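You operate a simulated robot arm through the tools that you are given. There is no shell and no other tool.

You are at the controls of a simulated robot arm. One attempt, no reset.

Task
Cool the open printer, switch it off and put its card away.
Fine: dial to COOL, green key once, switch off only when it shows READY; then the card into the small white holder.

It is judged by the outcome, as a careful person would: the job done as asked, and still so three seconds after it is handed in. It fails if anything else is knocked over, pushed out of place, dropped, spilled or broken.

Robot
A 5-joint arm with a two-finger parallel gripper, fixed in place. Base frame: the origin is at the foot of the arm, x ahead of it, y to its left, z up; the work surface is at about z = 0. Units: cm, rad, N and s.
With the tool pointing down near the work surface it reaches from about 26 to 60 cm from the base axis. Its first joint turns from -1.152 to 1.152 rad. The tool tilts only in the upright plane through the base axis and itself; it spins freely about its own axis. Payload 1.57 kg.
Tool frame: the origin (TCP) lies between the finger pads and is the grasp point; the fingertips stand 3 cm ahead of it; z points along the fingers, y is the line along which they close. Largest opening 8 cm; finger width 1.7, thickness 1.2; the body of the gripper, 4 by 8.2 cm, starts 8 cm behind the TCP.
Orientation is told as [roll, pitch, yaw] about the base's x, y, z axes, in that order, counted from this pose: with the fingers straight down and closing along the base's y, the tool's x points along the base's -x, its y along +y and its z along -z.

Tools
- The arm moves only by the tool jog_arm. Its argument "increments" is a list of rows, each a list of 3 entries, a list of its own where there are three numbers: the shift along the tool's x, y, z in cm, then the turn, a rotation vector about the tool's x, y, z in rad, then the closure, from 0 (fully open) to 1 (shut). In form: [[[tx, ty, tz], [rx, ry, rz], grip], ...]. A call has 1 to 20 rows; each row is the pose to reach, as a shift and turn from the pose commanded when the call began, along the tool's axes at that moment. A row lasts 0.2 s, in which the tool goes at most 5 cm and 0.15 rad; a call with a longer step from one row to the next is refused whole, and so is a gripper value outside its range. Where a pose cannot be reached the arm comes as near as it can. A force on the tool above 40 N (or 10 N above the force at the start of the call, whichever is more), or a blocked arm, ends the call early, and 0.2 s more pass. The fingers move at their own pace (about 15.3 cm/s each) and stop on an object; they squeeze with about 21 N. The grip force told is the motor's: it shows also when the fingers shut on nothing. Time passes only in rows, and 0.2 s behind the last, so rows that repeat a pose let the fingers close. It gives the time, the measured TCP pose, the force on the tool (base axes), the opening and the grip force at its end, in the units of the frame above (readings bear some noise), with the torque about the TCP (base axes, N m) and any sound that the robot's microphone picked up.
- Cameras (640 x 400 px; columns grow to the right, rows downward): "scene" is fixed at [6.57, 42.01, 52.75]; the picture's right is [-0.47, -0.88, 0.00], its down [-0.42, 0.23, -0.88] and it looks along [0.77, -0.41, -0.48] (base axes); focal length 309 px, centre (320, 200). "wrist" rides on the gripper at [7.2, -0.7, -12.2] in the tool frame; the picture's right is [0.09, 1.00, 0.00], its down [-0.84, 0.08, -0.54] and it looks along [-0.54, 0.05, 0.84] (tool axes); focal length 238 px, centre (320, 200). There is no depth. A picture from a camera that has moved, and an enlarged one, comes with that camera's place and axes in the base frame and with its lens. The place of the scene camera against the robot may be out by one fixed shift of up to 1.2 cm in any direction.
- grab_frame(camera): a new picture of that camera. The clock stands still meanwhile.
- inspect(camera, box): a new picture of the part [left, top, right, bottom] of that camera's present view, enlarged. The clock stands still meanwhile.
- close_job(): hands the job in; it is judged then, once.

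Places have to be worked out from the pictures, the camera data and where the tool is seen. Open the gripper and draw the arm clear of the work before you hand the job in, unless the task says otherwise.

The tools are called after "Request:" as a command line: name --argument value ..., lists and objects as JSON in quotes. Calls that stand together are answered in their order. jog_arm: Moves the arm, as the interface text tells. Its arguments: {"type":"object","properties":{"increments":{"type":"array"}},"required":["increments"]} The other tools are called the same way: grab_frame (camera) takes a picture; inspect (camera, box) takes an enlarged picture of a part of a camera's view; close_job () hands the job in.

At the start:

```text
clock: 0.0
eef_pos: [40.64, 9.5, 38.14]
ee_rot: [0.0, 0.002, 0.001]
ft_force: [-0.1, -0.3, 0.4]
ft_torque: [0.0, 0.01, 0.0]
grip_width: 7.99
gripper_force: 0.1
```

scene: 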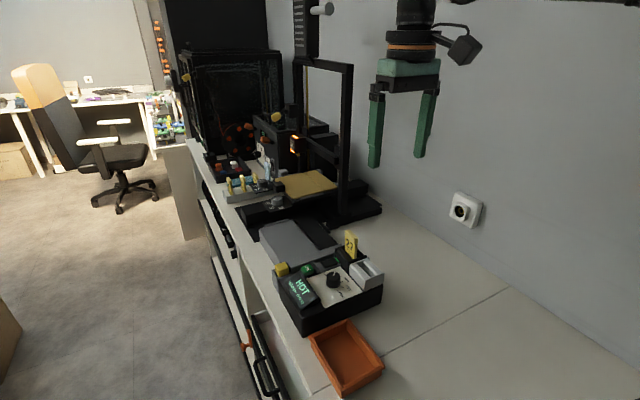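
wrist: 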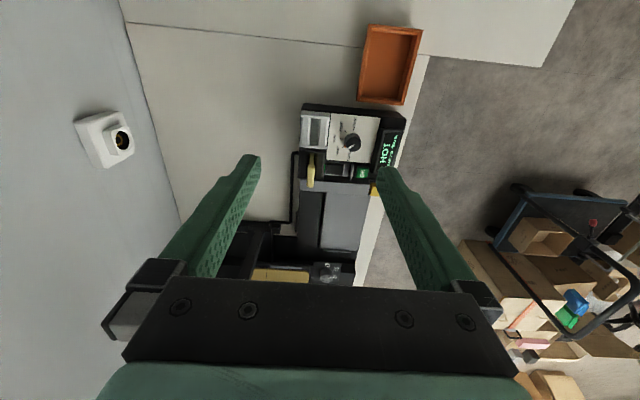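

The pictures show a control box with a HOT display, a dial, a yellow card and a small white holder. I'll enlarge both views to read the details.

Request:
inspect --camera "scene" --box '[250, 210, 410, 310]'

Request:
inspect --camera "wrist" --box '[270, 90, 430, 190]'

Request:
inspect --camera "scene" --box '[170, 90, 410, 240]'

```text
4.00 times, centred on (330, 260) of scene
camera zoom: at [6.57, 42.01, 52.75], right [-0.47, -0.88, 0.0], down [-0.42, 0.23, -0.88], along [0.77, -0.41, -0.48], focal length 1236 px, centre (280, -40)
```

zoom: 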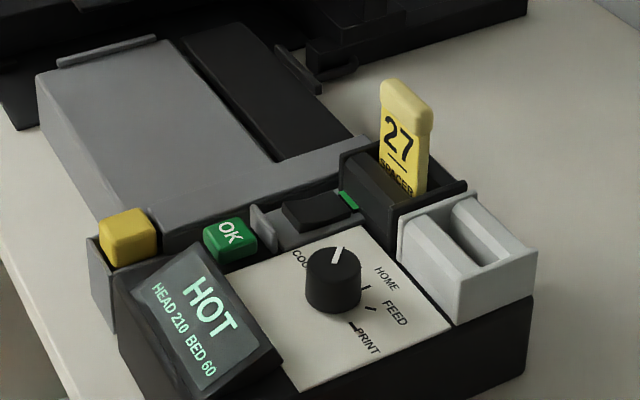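

```text
4.00 times, centred on (350, 140) of wrist
camera zoom: at [33.35, 8.86, 50.35], right [-0.09, 1.0, 0.0], down [0.84, 0.08, 0.54], along [0.54, 0.05, -0.84], focal length 953 px, centre (200, 440)
```

zoom: 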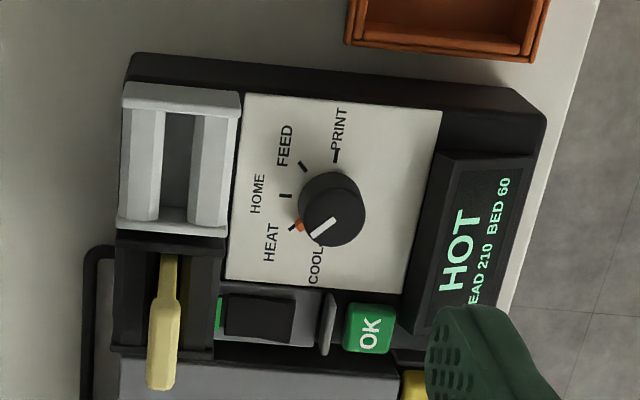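

```text
2.67 times, centred on (290, 165) of scene
camera zoom: at [6.57, 42.01, 52.75], right [-0.47, -0.88, 0.0], down [-0.42, 0.23, -0.88], along [0.77, -0.41, -0.48], focal length 824 px, centre (400, 293)
```

zoom: 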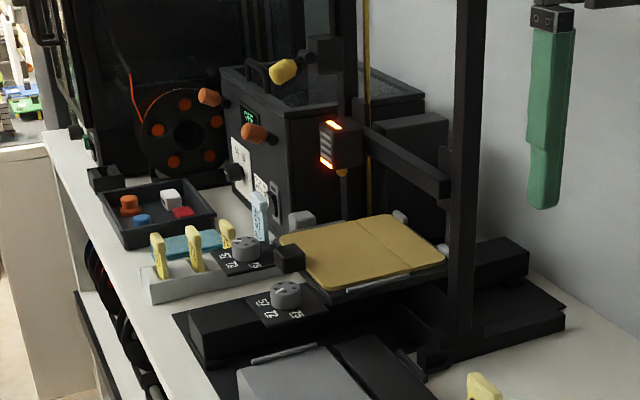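

The open printer's panel is around x≈48, y≈17, z≈6. The two rays disagree by a few cm, so I'll move the wrist camera closer for a second viewpoint and a sharper look at the dial.

Request:
jog_arm --increments '[[[-0.3, 1.6, 3.5], [0, 0, 0], 0], [[-0.6, 3.2, 7], [0, 0, 0], 0], [[-1, 4.8, 10.5], [0, 0, 0], 0], [[-1.4, 6.5, 14], [0, 0, 0], 0], [[-1.4, 6.5, 14], [0, 0, 0], 0]]'

Request:
grab_frame --camera "wrist"

Request:
inspect --camera "wrist" --box '[240, 100, 400, 200]'

Request:
grab_frame --camera "scene"

```text
clock: 1.2
eef_pos: [42.01, 15.99, 24.26]
ee_rot: [0.001, 0.0, 0.0]
ft_force: [-0.9, 0.4, 0.4]
ft_torque: [0.0, 0.03, -0.02]
grip_width: 8.02
gripper_force: 0.0
```

```text
taken
camera wrist: at [34.73, 15.41, 36.31], right [-0.09, 1.0, 0.0], down [0.84, 0.08, 0.54], along [0.54, 0.05, -0.84], focal length 238 px, centre (320, 200)
```

wrist: 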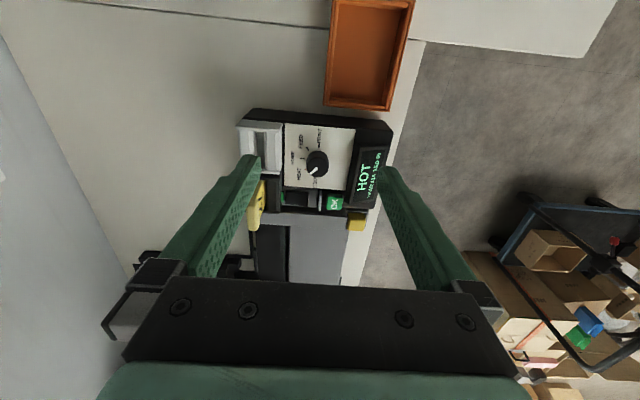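

```text
4.00 times, centred on (320, 150) of wrist
camera zoom: at [34.73, 15.41, 36.31], right [-0.09, 1.0, 0.0], down [0.84, 0.08, 0.54], along [0.54, 0.05, -0.84], focal length 953 px, centre (320, 400)
```

zoom: 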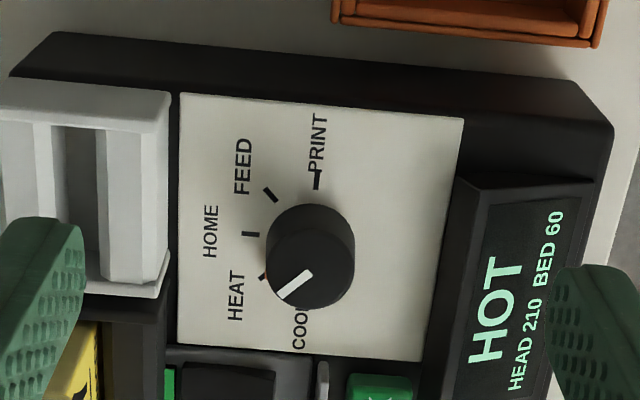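

```text
taken
```

scene: 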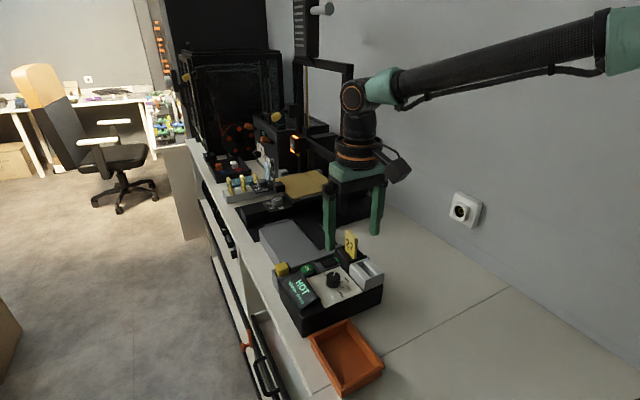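

The pointer is on HEAT and COOL is the next stop, about +45° counterclockwise seen from above. I'll put the wrist camera nearly above the panel for a close look at the switch, key, card and holder.

Request:
jog_arm --increments '[[[-3, 0, 1], [0, 0, 0], 0], [[-6, 0, 2.5], [0, 0, 0], 0], [[-9, -0.5, 4], [0, 0, 0], 0], [[-12, -1, 6], [0, 0, 0], 0], [[-12, -1, 6], [0, 0, 0], 0]]'

Request:
grab_frame --camera "wrist"

Request:
inspect --camera "wrist" --box '[200, 60, 400, 185]'

Request:
grab_frame --camera "scene"

```text
clock: 2.4
eef_pos: [54.06, 14.94, 18.25]
ee_rot: [-0.001, -0.002, 0.001]
ft_force: [0.5, -0.1, 0.3]
ft_torque: [0.0, 0.0, 0.0]
grip_width: 8.01
gripper_force: 0.0
```

```text
taken
camera wrist: at [46.78, 14.34, 30.33], right [-0.09, 1.0, 0.0], down [0.84, 0.08, 0.54], along [0.54, 0.05, -0.84], focal length 238 px, centre (320, 200)
```

wrist: 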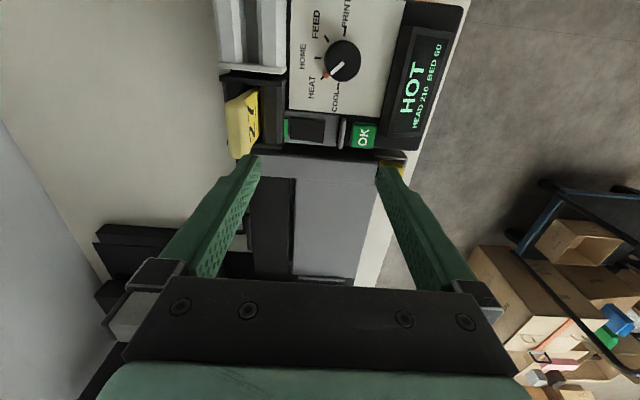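

```text
3.20 times, centred on (300, 122) of wrist
camera zoom: at [46.78, 14.34, 30.33], right [-0.09, 1.0, 0.0], down [0.84, 0.08, 0.54], along [0.54, 0.05, -0.84], focal length 763 px, centre (384, 448)
```

zoom: 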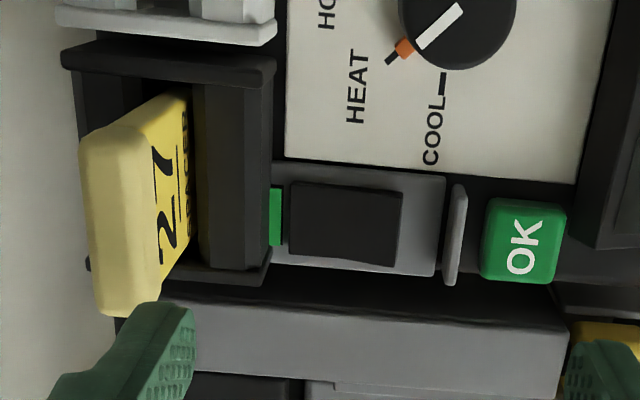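

```text
taken
```

scene: 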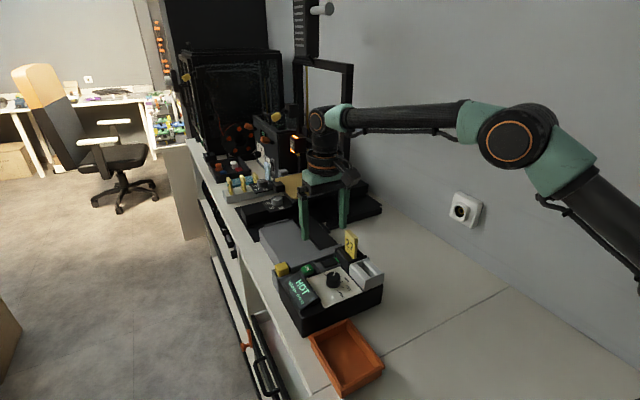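

The pointer does point to HEAT, and the switch and OK key are clear to see. I'll enlarge the switch from both cameras to find out how it works.

Request:
inspect --camera "scene" --box '[295, 240, 375, 290]'

Request:
inspect --camera "wrist" --box '[270, 100, 390, 175]'

Request:
inspect --camera "wrist" --box '[210, 0, 370, 100]'

```text
8.00 times, centred on (335, 265) of scene
camera zoom: at [6.57, 42.01, 52.75], right [-0.47, -0.88, 0.0], down [-0.42, 0.23, -0.88], along [0.77, -0.41, -0.48], focal length 2472 px, centre (200, -320)
```

zoom: 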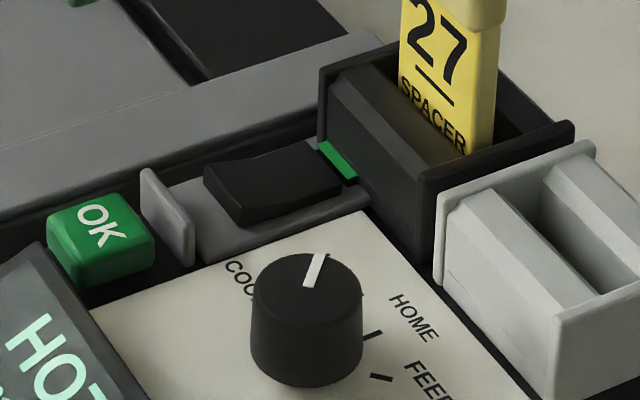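

```text
5.33 times, centred on (330, 138) of wrist
camera zoom: at [46.78, 14.34, 30.33], right [-0.09, 1.0, 0.0], down [0.84, 0.08, 0.54], along [0.54, 0.05, -0.84], focal length 1271 px, centre (267, 533)
```

zoom: 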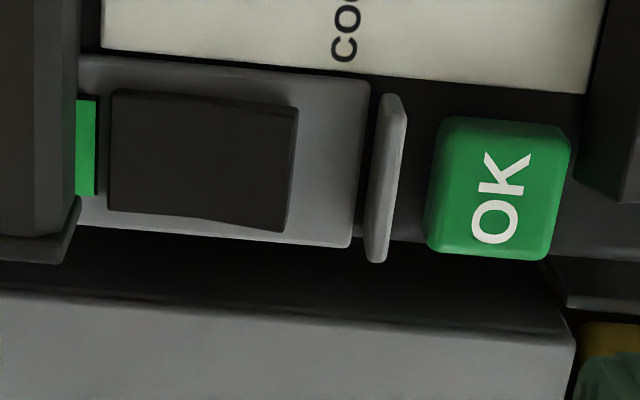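

```text
4.00 times, centred on (290, 50) of wrist
camera zoom: at [46.78, 14.34, 30.33], right [-0.09, 1.0, 0.0], down [0.84, 0.08, 0.54], along [0.54, 0.05, -0.84], focal length 953 px, centre (440, 800)
```

zoom: 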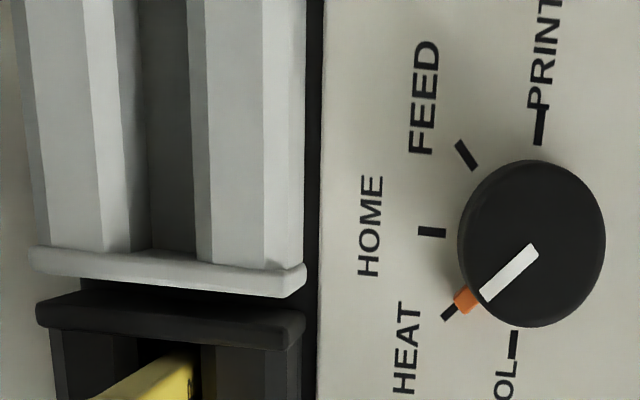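

Triangulating three views puts the knob top at about (47.5, 16.2, 8.8), 2.9 cm across, with the panel face at z≈6.3. I'll go above the knob with the fingers partly closed and check the alignment.

Request:
jog_arm --increments '[[[1.6, 0.3, 0], [0, 0, 0], 0.3], [[3.6, 0.7, 0.5], [0, 0, 0], 0.35], [[5.2, 1.0, 2.0], [0, 0, 0], 0.35], [[6.56, 1.26, 4.2], [0, 0, 0], 0.35], [[6.56, 1.26, 4.2], [0, 0, 0], 0.35]]'

Request:
grab_frame --camera "wrist"

Request:
inspect --camera "scene" --box '[250, 200, 410, 300]'

```text
clock: 3.6
eef_pos: [47.36, 16.03, 13.91]
ee_rot: [-0.002, -0.001, 0.0]
ft_force: [0.6, 0.0, 0.1]
ft_torque: [-0.03, 0.0, 0.01]
grip_width: 5.22
gripper_force: 0.0
```

```text
taken
camera wrist: at [40.16, 15.56, 26.07], right [-0.09, 1.0, 0.0], down [0.84, 0.08, 0.54], along [0.54, 0.05, -0.84], focal length 238 px, centre (320, 200)
```

wrist: 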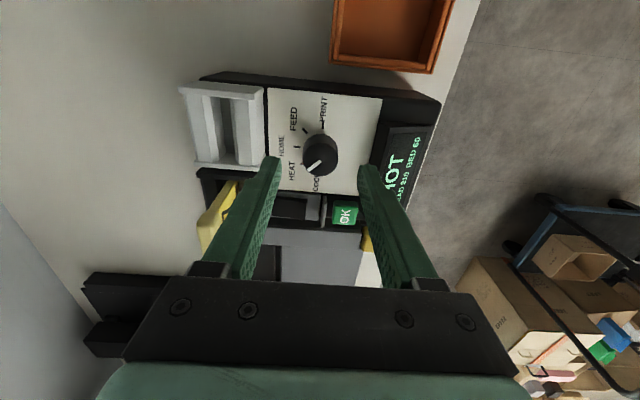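

```text
4.00 times, centred on (330, 250) of scene
camera zoom: at [6.57, 42.01, 52.75], right [-0.47, -0.88, 0.0], down [-0.42, 0.23, -0.88], along [0.77, -0.41, -0.48], focal length 1236 px, centre (280, 0)
```

zoom: 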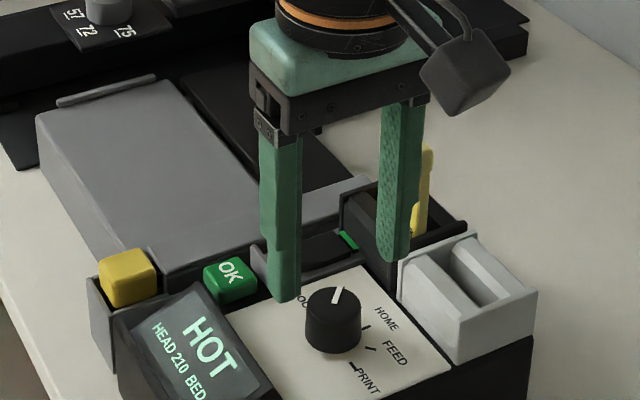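

The knob is centred between the fingers, as predicted. I'll lower to TCP z≈10.1 (tips about 0.8 cm above the panel) and close on the knob.

Request:
jog_arm --increments '[[[-0.15, 0.15, 1.2], [0, 0, 0], 0.35], [[-0.15, 0.15, 2.4], [0, 0, 0], 0.35], [[-0.15, 0.15, 3.2], [0, 0, 0], 0.35], [[-0.15, 0.15, 3.8], [0, 0, 0], 0.35], [[-0.15, 0.15, 3.8], [0, 0, 0], 0.35]]'

Request:
inspect --camera "wrist" --box '[240, 100, 400, 200]'

Request:
inspect --camera "scene" --box '[270, 220, 390, 295]'

```text
clock: 4.8
eef_pos: [47.5, 16.37, 10.17]
ee_rot: [0.0, 0.0, 0.0]
ft_force: [-0.4, 0.1, 0.5]
ft_torque: [0.0, 0.0, -0.01]
grip_width: 5.22
gripper_force: 0.1
```

```text
4.00 times, centred on (320, 150) of wrist
camera zoom: at [40.33, 15.8, 22.36], right [-0.09, 1.0, 0.0], down [0.84, 0.08, 0.54], along [0.54, 0.05, -0.84], focal length 953 px, centre (320, 400)
```

zoom: 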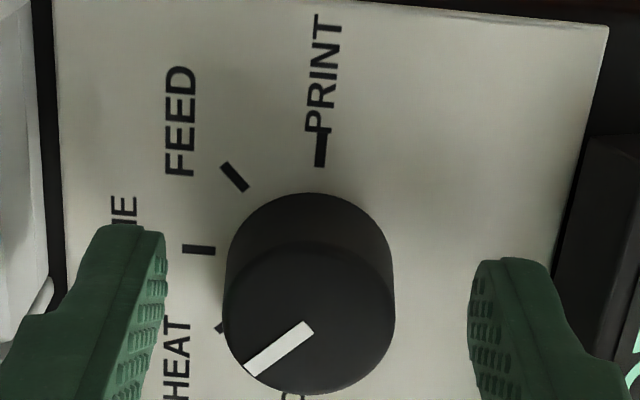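

```text
5.33 times, centred on (330, 258) of scene
camera zoom: at [6.57, 42.01, 52.75], right [-0.47, -0.88, 0.0], down [-0.42, 0.23, -0.88], along [0.77, -0.41, -0.48], focal length 1648 px, centre (267, -107)
```

zoom: 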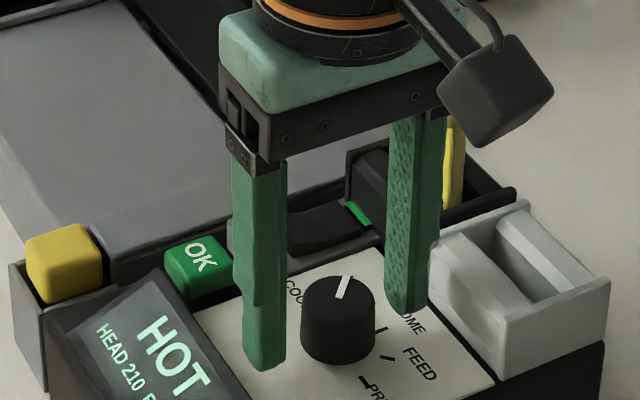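

The fingers straddle the knob, with only about 0.1 cm of y offset. I'll correct that and close.

Request:
jog_arm --increments '[[[0, -0.12, 0], [0, 0, 0], 0.45], [[0, -0.12, 0], [0, 0, 0], 0.6], [[0, -0.12, 0], [0, 0, 0], 0.8], [[0, -0.12, 0], [0, 0, 0], 0.8]]'

```text
clock: 5.8
eef_pos: [47.59, 16.32, 10.23]
ee_rot: [-0.001, 0.0, -0.001]
ft_force: [0.7, -4.6, 1.4]
ft_torque: [-0.08, -0.19, -0.02]
grip_width: 2.87
gripper_force: 38.0
```

It holds the knob at 2.87 cm. I'll turn it about +45° around base z, which is negative about tool z, from HEAT to COOL.

Request:
jog_arm --increments '[[[0, 0, 0], [0, 0, -0.1], 0.8], [[0, 0, 0], [0, 0, -0.2], 0.8], [[0, 0, 0], [0, 0, -0.3], 0.8], [[0, 0, 0], [0, 0, -0.4], 0.8], [[0, 0, 0], [0, 0, -0.5], 0.8], [[0, 0, 0], [0, 0, -0.6], 0.8], [[0, 0, 0], [0, 0, -0.7], 0.8], [[0, 0, 0], [0, 0, -0.79], 0.8], [[0, 0, 0], [0, 0, -0.79], 0.8]]'

Request:
inspect --camera "wrist" --box '[220, 75, 420, 200]'

Request:
inspect --camera "scene" --box '[270, 220, 390, 295]'

```text
clock: 7.8
eef_pos: [47.66, 16.14, 10.25]
ee_rot: [-0.001, 0.0, 0.788]
ft_force: [0.4, -25.8, 11.6]
ft_torque: [-0.86, 0.36, -0.42]
grip_width: 2.91
gripper_force: 38.6
```

```text
3.20 times, centred on (320, 138) of wrist
camera zoom: at [42.98, 10.63, 22.37], right [-0.77, 0.64, 0.0], down [0.54, 0.65, 0.54], along [0.34, 0.42, -0.84], focal length 763 px, centre (320, 400)
```

zoom: 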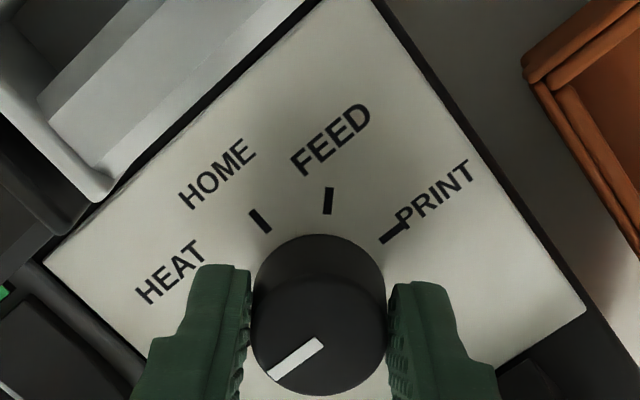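

```text
5.33 times, centred on (330, 258) of scene
camera zoom: at [6.57, 42.01, 52.75], right [-0.47, -0.88, 0.0], down [-0.42, 0.23, -0.88], along [0.77, -0.41, -0.48], focal length 1648 px, centre (267, -107)
```

zoom: 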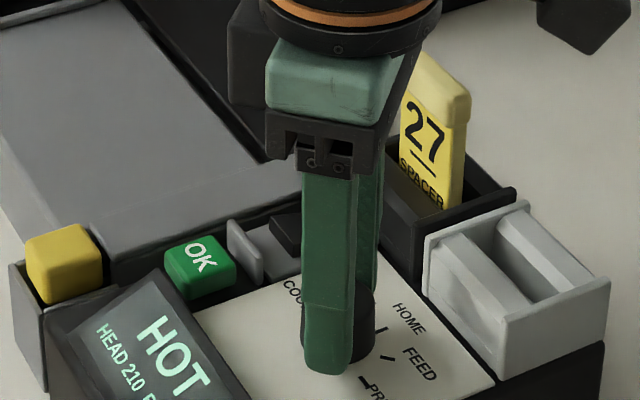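

The knob turned with the tool. There is a side load of about 26 N, so I'll ease toward −y a little, then open and lift clear to check the pointer.

Request:
jog_arm --increments '[[[0.06, -0.06, 0], [0, 0, 0], 0.8], [[0.1, -0.1, 0], [0, 0, 0], 0.6], [[0.1, -0.1, 0], [0, 0, 0], 0.35], [[0.1, -0.1, 0], [0, 0, 0], 0.35], [[0.1, -0.1, -2], [0, 0, 0], 0.35], [[0.1, -0.1, -5], [0, 0, 0], 0.35], [[0.1, -0.1, -5], [0, 0, 0], 0.35]]'

Request:
inspect --camera "wrist" --box '[220, 75, 420, 200]'

Request:
inspect --camera "scene" --box '[250, 200, 410, 300]'

```text
clock: 9.4
eef_pos: [47.54, 16.15, 15.23]
ee_rot: [0.0, 0.0, 0.791]
ft_force: [-0.2, 0.8, -0.3]
ft_torque: [0.02, -0.01, 0.0]
grip_width: 5.2
gripper_force: 0.0
```

```text
3.20 times, centred on (320, 138) of wrist
camera zoom: at [42.98, 10.6, 27.41], right [-0.77, 0.64, 0.0], down [0.53, 0.65, 0.54], along [0.34, 0.42, -0.84], focal length 763 px, centre (320, 400)
```

zoom: 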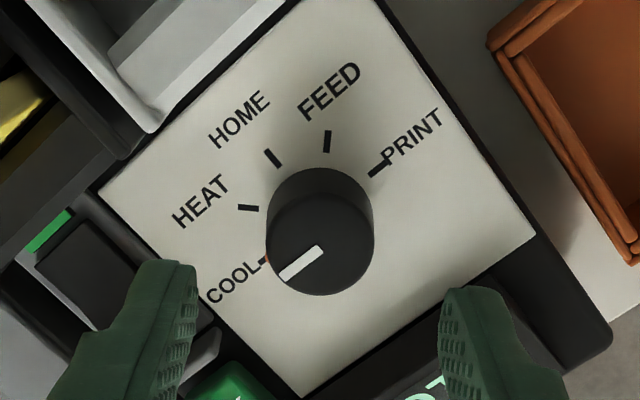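

```text
4.00 times, centred on (330, 250) of scene
camera zoom: at [6.57, 42.01, 52.75], right [-0.47, -0.88, 0.0], down [-0.42, 0.23, -0.88], along [0.77, -0.41, -0.48], focal length 1236 px, centre (280, 0)
```

zoom: 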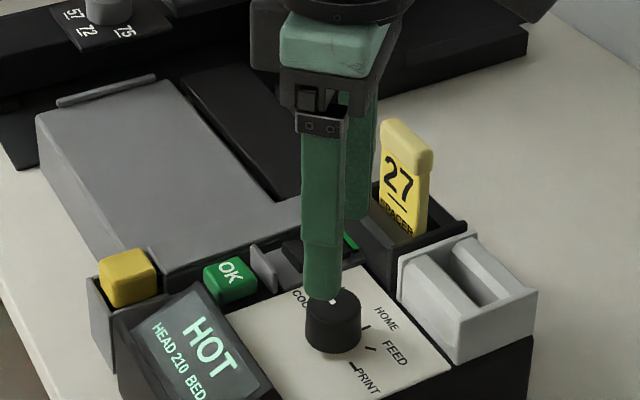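

The pointer now sits on the COOL tick and the display still reads HOT. I put the OK key at about (53.9, 19.4, 6.8), so I'll close the fingers, turn to yaw 90° so the narrow side faces the display and divider, and hover above the key.

Request:
jog_arm --increments '[[[-1.1, -0.37, 0], [0, 0, -0.13], 0.7], [[-2.2, -0.75, 0], [0, 0, -0.26], 1], [[-3.3, -1.12, 0], [0, 0, -0.39], 1], [[-4.4, -1.5, 0], [0, 0, -0.52], 1], [[-5.5, -1.87, 0.5], [0, 0, -0.65], 1], [[-6.64, -2.24, 1.2], [0, 0, -0.78], 1], [[-6.64, -2.24, 1.7], [0, 0, -0.78], 1]]'

Request:
grab_frame --camera "wrist"

Request:
inspect --camera "wrist" --box '[240, 100, 400, 200]'

Request:
inspect --camera "scene" --box '[250, 200, 410, 300]'

```text
clock: 11.0
eef_pos: [53.88, 19.18, 13.49]
ee_rot: [0.0, 0.0, 1.572]
ft_force: [-0.5, -0.6, 0.9]
ft_torque: [0.0, 0.01, -0.03]
grip_width: 0.0
gripper_force: 21.3
```

```text
taken
camera wrist: at [54.46, 12.12, 25.59], right [-1.0, -0.09, 0.0], down [-0.08, 0.84, 0.54], along [-0.05, 0.54, -0.84], focal length 238 px, centre (320, 200)
```

wrist: 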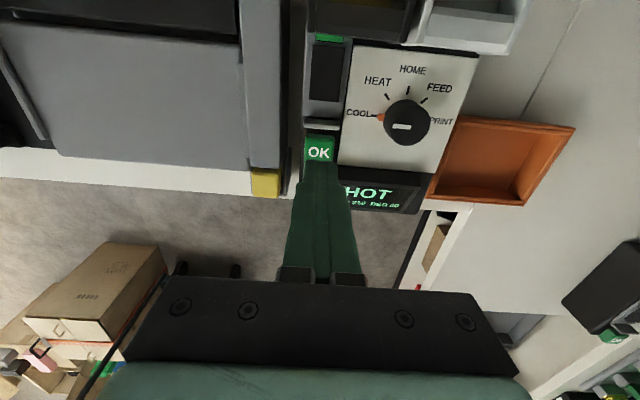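

```text
4.00 times, centred on (320, 150) of wrist
camera zoom: at [54.46, 12.12, 25.59], right [-1.0, -0.09, 0.0], down [-0.08, 0.84, 0.54], along [-0.05, 0.54, -0.84], focal length 953 px, centre (320, 400)
```

zoom: 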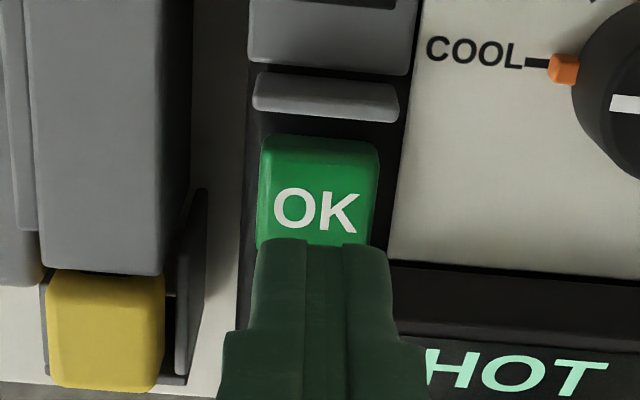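

```text
4.00 times, centred on (330, 250) of scene
camera zoom: at [6.57, 42.01, 52.75], right [-0.47, -0.88, 0.0], down [-0.42, 0.23, -0.88], along [0.77, -0.41, -0.48], focal length 1236 px, centre (280, 0)
```

zoom: 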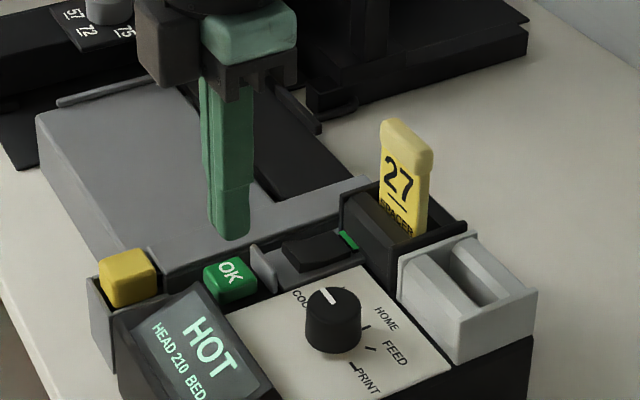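

The dial marker is exactly on COOL, and the key centre works out to (53.9, 19.4). I'll shift 0.2 cm and descend until just above the key top.

Request:
jog_arm --increments '[[[-0.2, 0, 1.0], [0, 0, 0], 1], [[-0.2, 0, 2.0], [0, 0, 0], 1], [[-0.2, 0, 2.6], [0, 0, 0], 1], [[-0.2, 0, 3.0], [0, 0, 0], 1], [[-0.2, 0, 3.0], [0, 0, 0], 1]]'

Request:
inspect --camera "wrist" --box '[240, 100, 400, 200]'

Request:
inspect --camera "scene" --box '[270, 220, 350, 270]'

```text
clock: 12.2
eef_pos: [53.8, 19.4, 10.57]
ee_rot: [-0.001, 0.001, 1.569]
ft_force: [0.0, -0.3, -0.5]
ft_torque: [0.02, 0.03, 0.0]
grip_width: 0.0
gripper_force: 20.1
```

```text
4.00 times, centred on (320, 150) of wrist
camera zoom: at [54.46, 12.33, 22.67], right [-1.0, -0.09, 0.0], down [-0.08, 0.84, 0.54], along [-0.05, 0.54, -0.84], focal length 953 px, centre (320, 400)
```

zoom: 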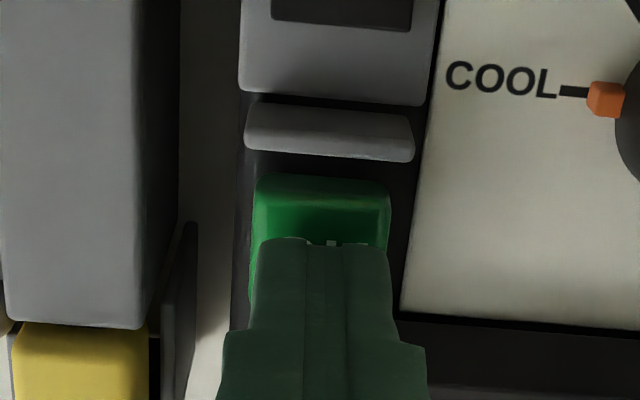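

```text
8.00 times, centred on (310, 245) of scene
camera zoom: at [6.57, 42.01, 52.75], right [-0.47, -0.88, 0.0], down [-0.42, 0.23, -0.88], along [0.77, -0.41, -0.48], focal length 2472 px, centre (400, -160)
```

zoom: 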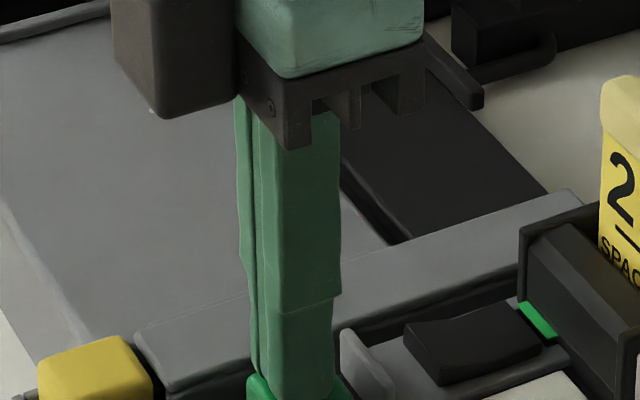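

The fingertips are just over the key and inside its outline. I'll press down gently in small steps.

Request:
jog_arm --increments '[[[0, 0, 0.15], [0, 0, 0], 1], [[0, 0, 0.3], [0, 0, 0], 1], [[0, 0, 0.45], [0, 0, 0], 1], [[0, 0, 0.6], [0, 0, 0], 1]]'

```text
clock: 13.2
eef_pos: [53.89, 19.4, 9.9]
ee_rot: [0.001, 0.002, 1.57]
ft_force: [0.0, 0.3, 2.0]
ft_torque: [0.03, 0.02, 0.0]
grip_width: 0.05
gripper_force: 21.0
heard: click
```

I heard a click, so the key has been pressed. I'll lift straight up and read the display.

Request:
jog_arm --increments '[[[0, 0, -1], [0, 0, 0], 1], [[0, 0, -3], [0, 0, 0], 1], [[0, 0, -5], [0, 0, 0], 1], [[0, 0, -5], [0, 0, 0], 1]]'

Request:
inspect --camera "scene" --box '[250, 200, 410, 300]'

Request:
grab_frame --camera "wrist"

```text
clock: 14.2
eef_pos: [53.91, 19.44, 14.96]
ee_rot: [-0.002, 0.001, 1.57]
ft_force: [1.2, 0.9, -0.1]
ft_torque: [0.0, 0.02, -0.03]
grip_width: 0.0
gripper_force: 20.7
```

```text
4.00 times, centred on (330, 250) of scene
camera zoom: at [6.57, 42.01, 52.75], right [-0.47, -0.88, 0.0], down [-0.42, 0.23, -0.88], along [0.77, -0.41, -0.48], focal length 1236 px, centre (280, 0)
```

zoom: 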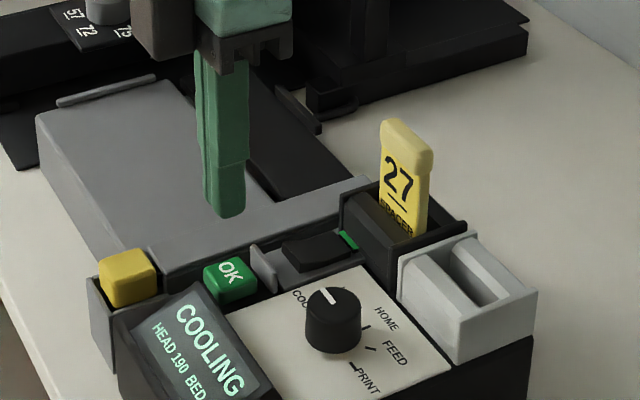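

```text
taken
camera wrist: at [54.55, 12.29, 27.09], right [-1.0, -0.09, 0.0], down [-0.08, 0.84, 0.54], along [-0.05, 0.54, -0.84], focal length 238 px, centre (320, 200)
```

wrist: 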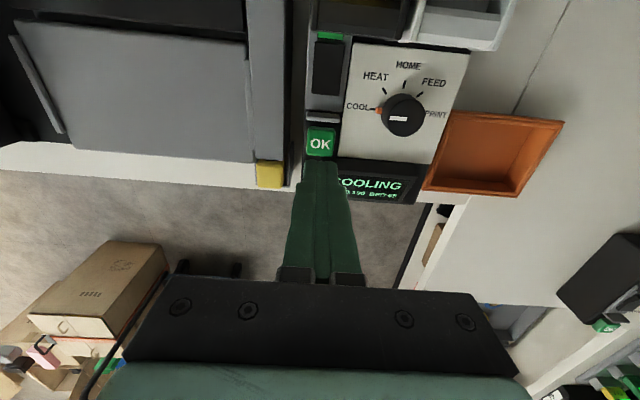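

It shows COOLING with the head at 190. While it cools I'll hover over the raised +y end of the rocker at about (53.8, 15.1, 6.8), turning back to yaw 0.

Request:
jog_arm --increments '[[[0.4, 0, 0], [0, 0, 0.14], 1], [[0.8, 0, 0], [0, 0, 0.28], 1], [[1.2, 0, 0], [0, 0, 0.42], 1], [[1.6, 0, 0], [0, 0, 0.56], 1], [[2.0, 0, 0], [0, 0, 0.7], 1], [[2.4, 0, 0], [0, 0, 0.84], 1], [[2.8, 0, 0], [0, 0, 0.98], 1], [[3.2, 0.1, 0], [0, 0, 1.12], 1], [[3.6, 0.1, 0.3], [0, 0, 1.26], 1], [[4.0, 0.1, 0.6], [0, 0, 1.4], 1], [[4.2, 0.1, 1], [0, 0, 1.5], 1], [[4.3, 0.1, 1], [0, 0, 1.57], 1], [[4.3, 0.1, 1], [0, 0, 1.57], 1]]'

Request:
inspect --camera "wrist" --box '[240, 100, 400, 200]'

Request:
inspect --camera "scene" --box '[250, 200, 410, 300]'

Request:
grab_frame --camera "wrist"

```text
clock: 17.0
eef_pos: [53.76, 15.18, 13.9]
ee_rot: [0.0, 0.002, -0.003]
ft_force: [0.8, 0.4, 0.6]
ft_torque: [0.0, 0.03, 0.01]
grip_width: 0.0
gripper_force: 20.8
```

```text
4.00 times, centred on (320, 150) of wrist
camera zoom: at [46.51, 14.55, 26.04], right [-0.09, 1.0, 0.0], down [0.84, 0.08, 0.54], along [0.54, 0.05, -0.84], focal length 953 px, centre (320, 400)
```

zoom: 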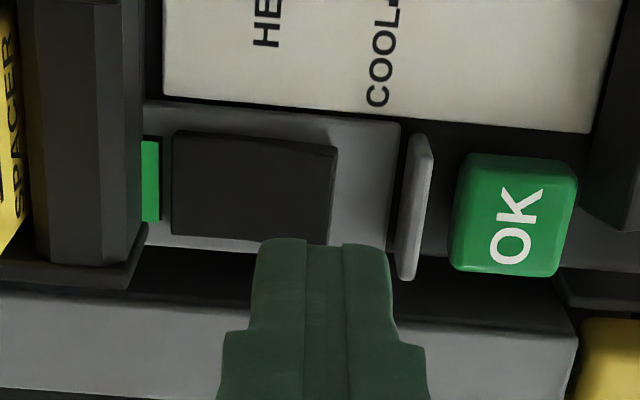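

```text
4.00 times, centred on (330, 250) of scene
camera zoom: at [6.57, 42.01, 52.75], right [-0.47, -0.88, 0.0], down [-0.42, 0.23, -0.88], along [0.77, -0.41, -0.48], focal length 1236 px, centre (280, 0)
```

zoom: 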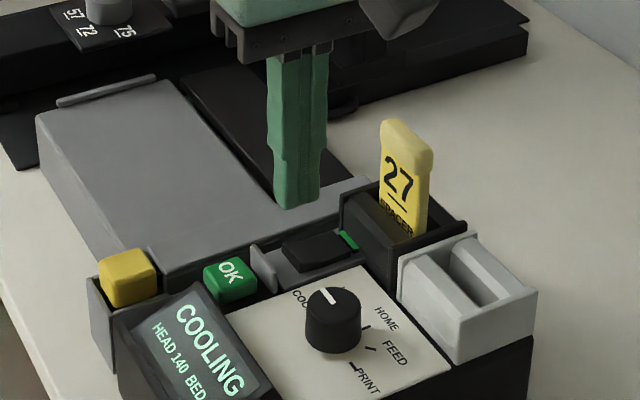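

```text
taken
camera wrist: at [46.51, 14.55, 26.04], right [-0.09, 1.0, 0.0], down [0.84, 0.08, 0.54], along [0.54, 0.05, -0.84], focal length 238 px, centre (320, 200)
```

wrist: 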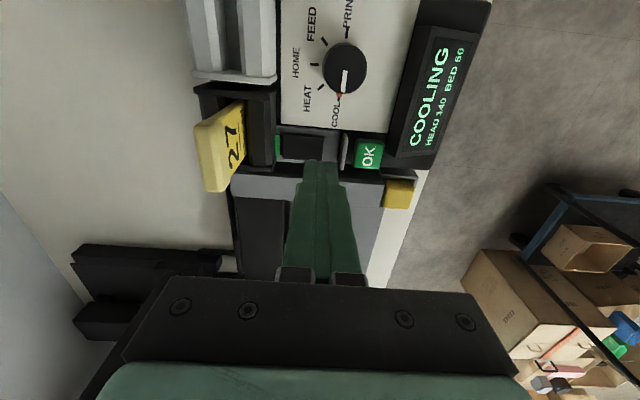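

COOLING with the head at 140 and falling. I'll hold here above the rocker and wait.

Request:
jog_arm --increments '[[[0, 0, 0], [0, 0, 0], 1], [[0, 0, 0], [0, 0, 0], 1], [[0, 0, 0], [0, 0, 0], 1], [[0, 0, 0], [0, 0, 0], 1], [[0, 0, 0], [0, 0, 0], 1], [[0, 0, 0], [0, 0, 0], 1], [[0, 0, 0], [0, 0, 0], 1], [[0, 0, 0], [0, 0, 0], 1], [[0, 0, 0], [0, 0, 0], 1], [[0, 0, 0], [0, 0, 0], 1], [[0, 0, 0], [0, 0, 0], 1], [[0, 0, 0], [0, 0, 0], 1], [[0, 0, 0], [0, 0, 0], 1], [[0, 0, 0], [0, 0, 0], 1], [[0, 0, 0], [0, 0, 0], 1], [[0, 0, 0], [0, 0, 0], 1], [[0, 0, 0], [0, 0, 0], 1], [[0, 0, 0], [0, 0, 0], 1], [[0, 0, 0], [0, 0, 0], 1], [[0, 0, 0], [0, 0, 0], 1]]'

Request:
inspect --camera "scene" --box '[260, 230, 372, 300]'

Request:
inspect --camera "wrist" --box '[380, 0, 500, 170]'

```text
clock: 21.2
eef_pos: [53.73, 15.13, 13.97]
ee_rot: [0.002, -0.001, 0.0]
ft_force: [0.2, -0.5, -0.1]
ft_torque: [0.02, 0.0, 0.02]
grip_width: 0.01
gripper_force: 20.7
```

```text
5.71 times, centred on (316, 265) of scene
camera zoom: at [6.57, 42.01, 52.75], right [-0.47, -0.88, 0.0], down [-0.42, 0.23, -0.88], along [0.77, -0.41, -0.48], focal length 1765 px, centre (343, -171)
```

zoom: 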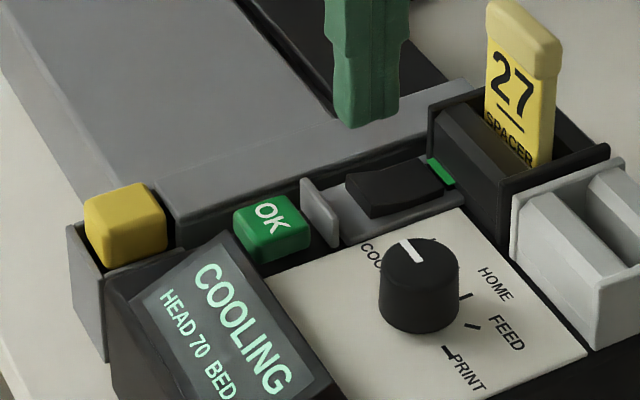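

```text
2.35 times, centred on (440, 85) of wrist
camera zoom: at [46.51, 14.55, 26.04], right [-0.09, 1.0, 0.0], down [0.84, 0.08, 0.54], along [0.54, 0.05, -0.84], focal length 561 px, centre (38, 471)
```

zoom: 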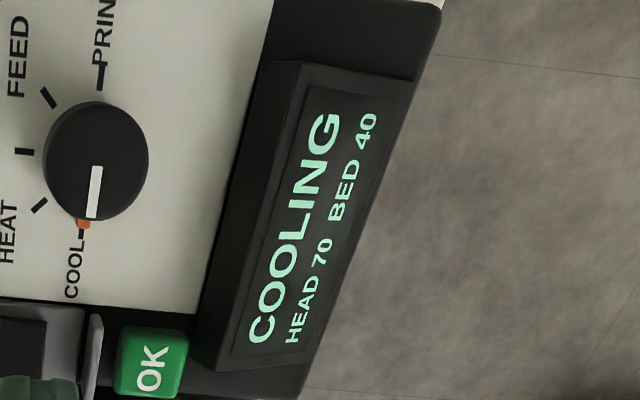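

Head 70, bed 40, still COOLING. The close view confirms a rocker with its +y end raised. I'll wait a bit longer.

Request:
jog_arm --increments '[[[0, 0, 0], [0, 0, 0], 1], [[0, 0, 0], [0, 0, 0], 1], [[0, 0, 0], [0, 0, 0], 1], [[0, 0, 0], [0, 0, 0], 1], [[0, 0, 0], [0, 0, 0], 1], [[0, 0, 0], [0, 0, 0], 1], [[0, 0, 0], [0, 0, 0], 1], [[0, 0, 0], [0, 0, 0], 1], [[0, 0, 0], [0, 0, 0], 1], [[0, 0, 0], [0, 0, 0], 1], [[0, 0, 0], [0, 0, 0], 1], [[0, 0, 0], [0, 0, 0], 1], [[0, 0, 0], [0, 0, 0], 1], [[0, 0, 0], [0, 0, 0], 1], [[0, 0, 0], [0, 0, 0], 1]]'

Request:
inspect --camera "wrist" --box '[380, 0, 500, 170]'

```text
clock: 24.4
eef_pos: [53.93, 15.02, 13.95]
ee_rot: [-0.001, -0.001, 0.001]
ft_force: [0.8, -0.2, 0.6]
ft_torque: [-0.02, -0.01, 0.01]
grip_width: 0.01
gripper_force: 21.0
```

```text
2.35 times, centred on (440, 85) of wrist
camera zoom: at [46.51, 14.55, 26.04], right [-0.09, 1.0, 0.0], down [0.84, 0.08, 0.54], along [0.54, 0.05, -0.84], focal length 561 px, centre (38, 471)
```

zoom: 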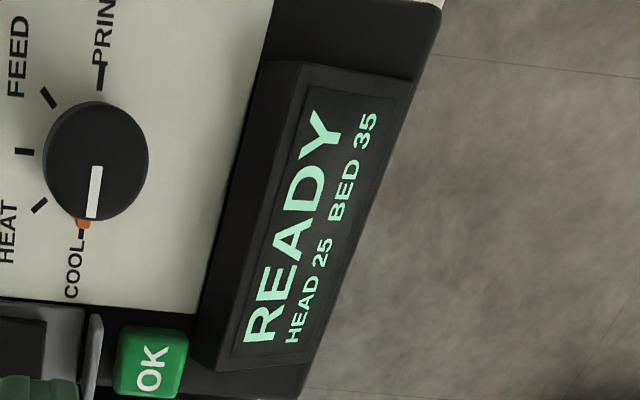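

The display reads READY. I'll descend to just above the raised rocker end, then press in small steps.

Request:
jog_arm --increments '[[[0.1, 0.05, 1], [0, 0, 0], 1], [[0.15, 0.05, 2], [0, 0, 0], 1], [[0.15, 0.05, 2.7], [0, 0, 0], 1], [[0.15, 0.05, 3.1], [0, 0, 0], 1], [[0.15, 0.05, 3.1], [0, 0, 0], 1]]'

Request:
inspect --camera "wrist" --box '[240, 100, 400, 200]'

Request:
inspect --camera "scene" --box '[290, 230, 370, 280]'

```text
clock: 25.6
eef_pos: [53.61, 15.2, 10.76]
ee_rot: [0.0, -0.001, 0.0]
ft_force: [-1.0, 0.0, 0.6]
ft_torque: [0.04, -0.01, -0.02]
grip_width: 0.0
gripper_force: 20.7
```

```text
4.00 times, centred on (320, 150) of wrist
camera zoom: at [46.35, 14.6, 22.92], right [-0.09, 1.0, 0.0], down [0.84, 0.08, 0.54], along [0.54, 0.05, -0.84], focal length 953 px, centre (320, 400)
```

zoom: 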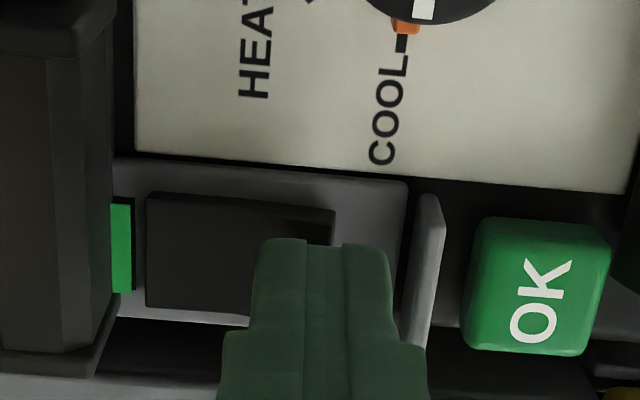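

```text
8.00 times, centred on (330, 255) of scene
camera zoom: at [6.57, 42.01, 52.75], right [-0.47, -0.88, 0.0], down [-0.42, 0.23, -0.88], along [0.77, -0.41, -0.48], focal length 2472 px, centre (240, -240)
```

zoom: 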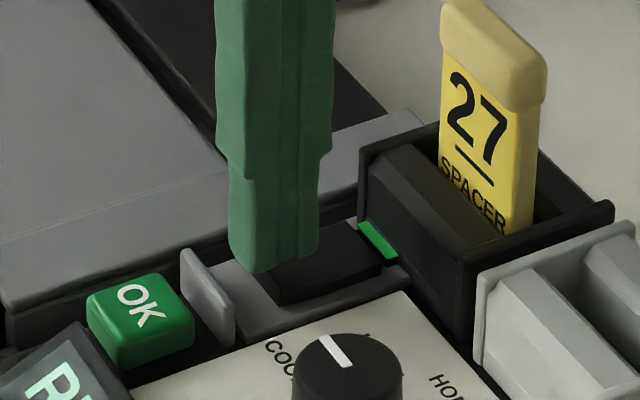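

The fingertips overhang the +y end of the rocker and are clear of the divider. I'll shift 0.2 cm toward −y and press gently.

Request:
jog_arm --increments '[[[0, -0.2, 0], [0, 0, 0], 1], [[0, -0.2, 0.15], [0, 0, 0], 1], [[0, -0.2, 0.3], [0, 0, 0], 1], [[0, -0.2, 0.45], [0, 0, 0], 1], [[0, -0.2, 0.6], [0, 0, 0], 1]]'

```text
clock: 26.8
eef_pos: [53.64, 15.0, 10.15]
ee_rot: [0.001, 0.0, 0.001]
ft_force: [-0.8, 1.5, 1.3]
ft_torque: [0.03, 0.07, -0.01]
grip_width: 0.01
gripper_force: 20.4
```

Contact is only just beginning (about 1 N) and there's no click yet, so I'll press further.

Request:
jog_arm --increments '[[[0, 0, 0.12], [0, 0, 0], 1], [[0, 0, 0.24], [0, 0, 0], 1], [[0, 0, 0.36], [0, 0, 0], 1]]'

Request:
inspect --camera "scene" --box '[260, 230, 372, 300]'

```text
clock: 27.6
eef_pos: [53.65, 14.98, 9.98]
ee_rot: [0.0, -0.002, 0.001]
ft_force: [-4.6, -0.2, 14.2]
ft_torque: [-0.16, 0.14, -0.07]
grip_width: 0.0
gripper_force: 21.2
heard: click
```

```text
5.71 times, centred on (316, 265) of scene
camera zoom: at [6.56, 42.01, 52.75], right [-0.47, -0.88, 0.0], down [-0.42, 0.23, -0.88], along [0.77, -0.41, -0.48], focal length 1765 px, centre (343, -171)
```

zoom: 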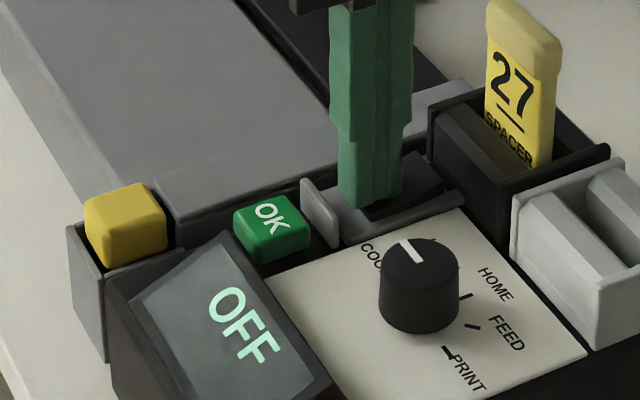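

OFF is displayed. I'll lift off the rocker, open the fingers and move up to view the card and the white holder.

Request:
jog_arm --increments '[[[0, 0, -1], [0, 0, 0], 1], [[0, 0, -4], [0, 0, 0], 1], [[0, 0, -8], [0, 0, 0], 1], [[1, -2, -11], [0, 0, 0], 0.5], [[2, -5, -12], [0, 0, 0], 0], [[2, -6, -12], [0, 0, 0], 0], [[2, -6, -12], [0, 0, 0], 0]]'

Request:
grab_frame --camera "wrist"

Request:
inspect --camera "wrist" --box '[240, 60, 400, 160]'

Request:
inspect --camera "scene" --box '[310, 220, 406, 280]'

```text
clock: 29.2
eef_pos: [51.52, 9.06, 21.87]
ee_rot: [0.0, 0.0, -0.001]
ft_force: [1.0, 0.2, 0.0]
ft_torque: [0.01, 0.04, 0.0]
grip_width: 8.01
gripper_force: 0.0
```

```text
taken
camera wrist: at [44.35, 8.41, 33.97], right [-0.09, 1.0, 0.0], down [0.84, 0.08, 0.54], along [0.54, 0.05, -0.84], focal length 238 px, centre (320, 200)
```

wrist: 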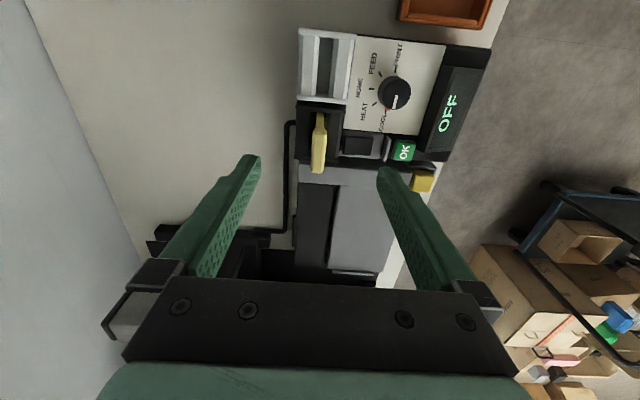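

```text
4.00 times, centred on (320, 110) of wrist
camera zoom: at [44.35, 8.41, 33.97], right [-0.09, 1.0, 0.0], down [0.84, 0.08, 0.54], along [0.54, 0.05, -0.84], focal length 953 px, centre (320, 560)
```

zoom: 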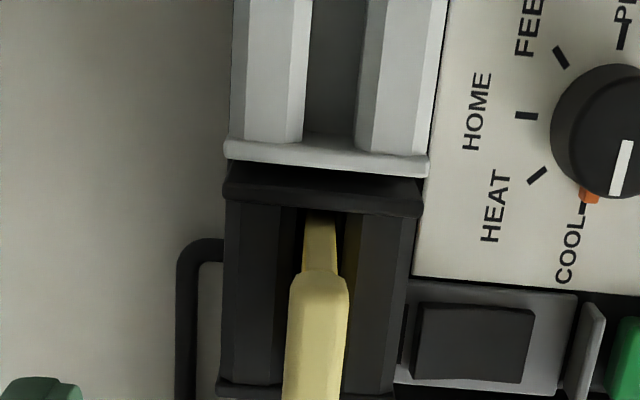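

```text
6.67 times, centred on (358, 250) of scene
camera zoom: at [6.57, 42.01, 52.75], right [-0.47, -0.88, 0.0], down [-0.42, 0.23, -0.88], along [0.77, -0.41, -0.48], focal length 2060 px, centre (67, -133)
```

zoom: 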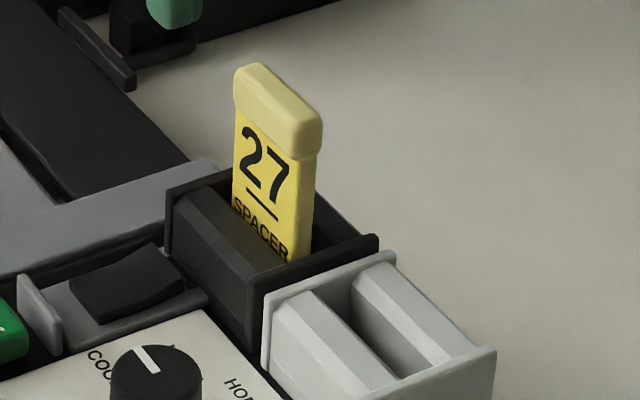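

The rocker has flipped, since the green strip is now hidden. The card head centres at about (52.2, 9.0) with its top at z≈13.7, and the white slot is at about (45.8, 9.0), parallel to x. I'll hover over the card with the fingers partly closed.

Request:
jog_arm --increments '[[[-0.4, -0.05, 1], [0, 0, 0], 0.35], [[-0.7, -0.05, 2.2], [0, 0, 0], 0.35], [[-0.7, -0.05, 3.5], [0, 0, 0], 0.35], [[-0.7, -0.05, 3.5], [0, 0, 0], 0.35]]'

Request:
grab_frame --camera "wrist"

Request:
inspect --camera "wrist" --box '[240, 100, 400, 200]'

Request:
inspect --camera "scene" --box '[298, 180, 410, 250]'

```text
clock: 30.2
eef_pos: [52.4, 8.96, 18.34]
ee_rot: [0.0, 0.0, 0.001]
ft_force: [0.0, -0.1, -0.5]
ft_torque: [-0.04, -0.01, 0.0]
grip_width: 5.19
gripper_force: 0.2
```

```text
taken
camera wrist: at [45.07, 8.36, 30.46], right [-0.09, 1.0, 0.0], down [0.84, 0.08, 0.54], along [0.54, 0.05, -0.84], focal length 238 px, centre (320, 200)
```

wrist: 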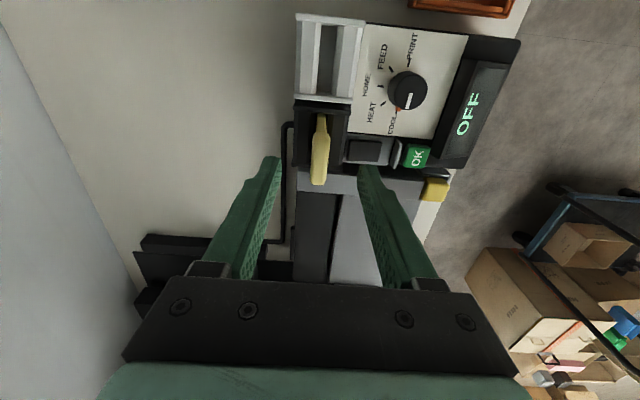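

```text
4.00 times, centred on (320, 150) of wrist
camera zoom: at [45.07, 8.36, 30.46], right [-0.09, 1.0, 0.0], down [0.84, 0.08, 0.54], along [0.54, 0.05, -0.84], focal length 953 px, centre (320, 400)
```

zoom: 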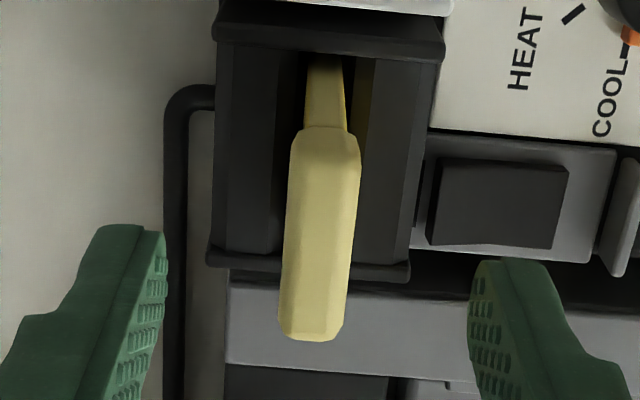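

```text
5.71 times, centred on (354, 215) of scene
camera zoom: at [6.57, 42.01, 52.75], right [-0.47, -0.88, 0.0], down [-0.42, 0.23, -0.88], along [0.77, -0.41, -0.48], focal length 1765 px, centre (126, 114)
```

zoom: 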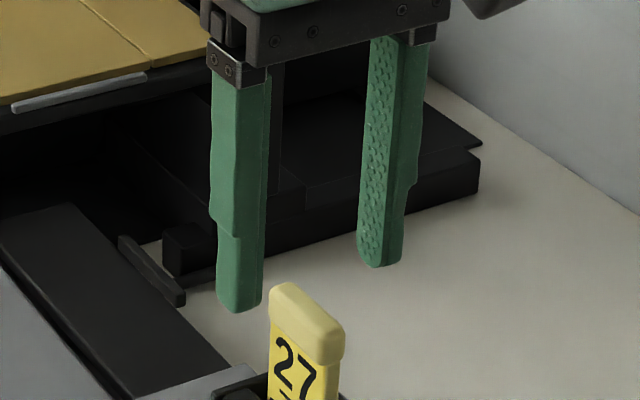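

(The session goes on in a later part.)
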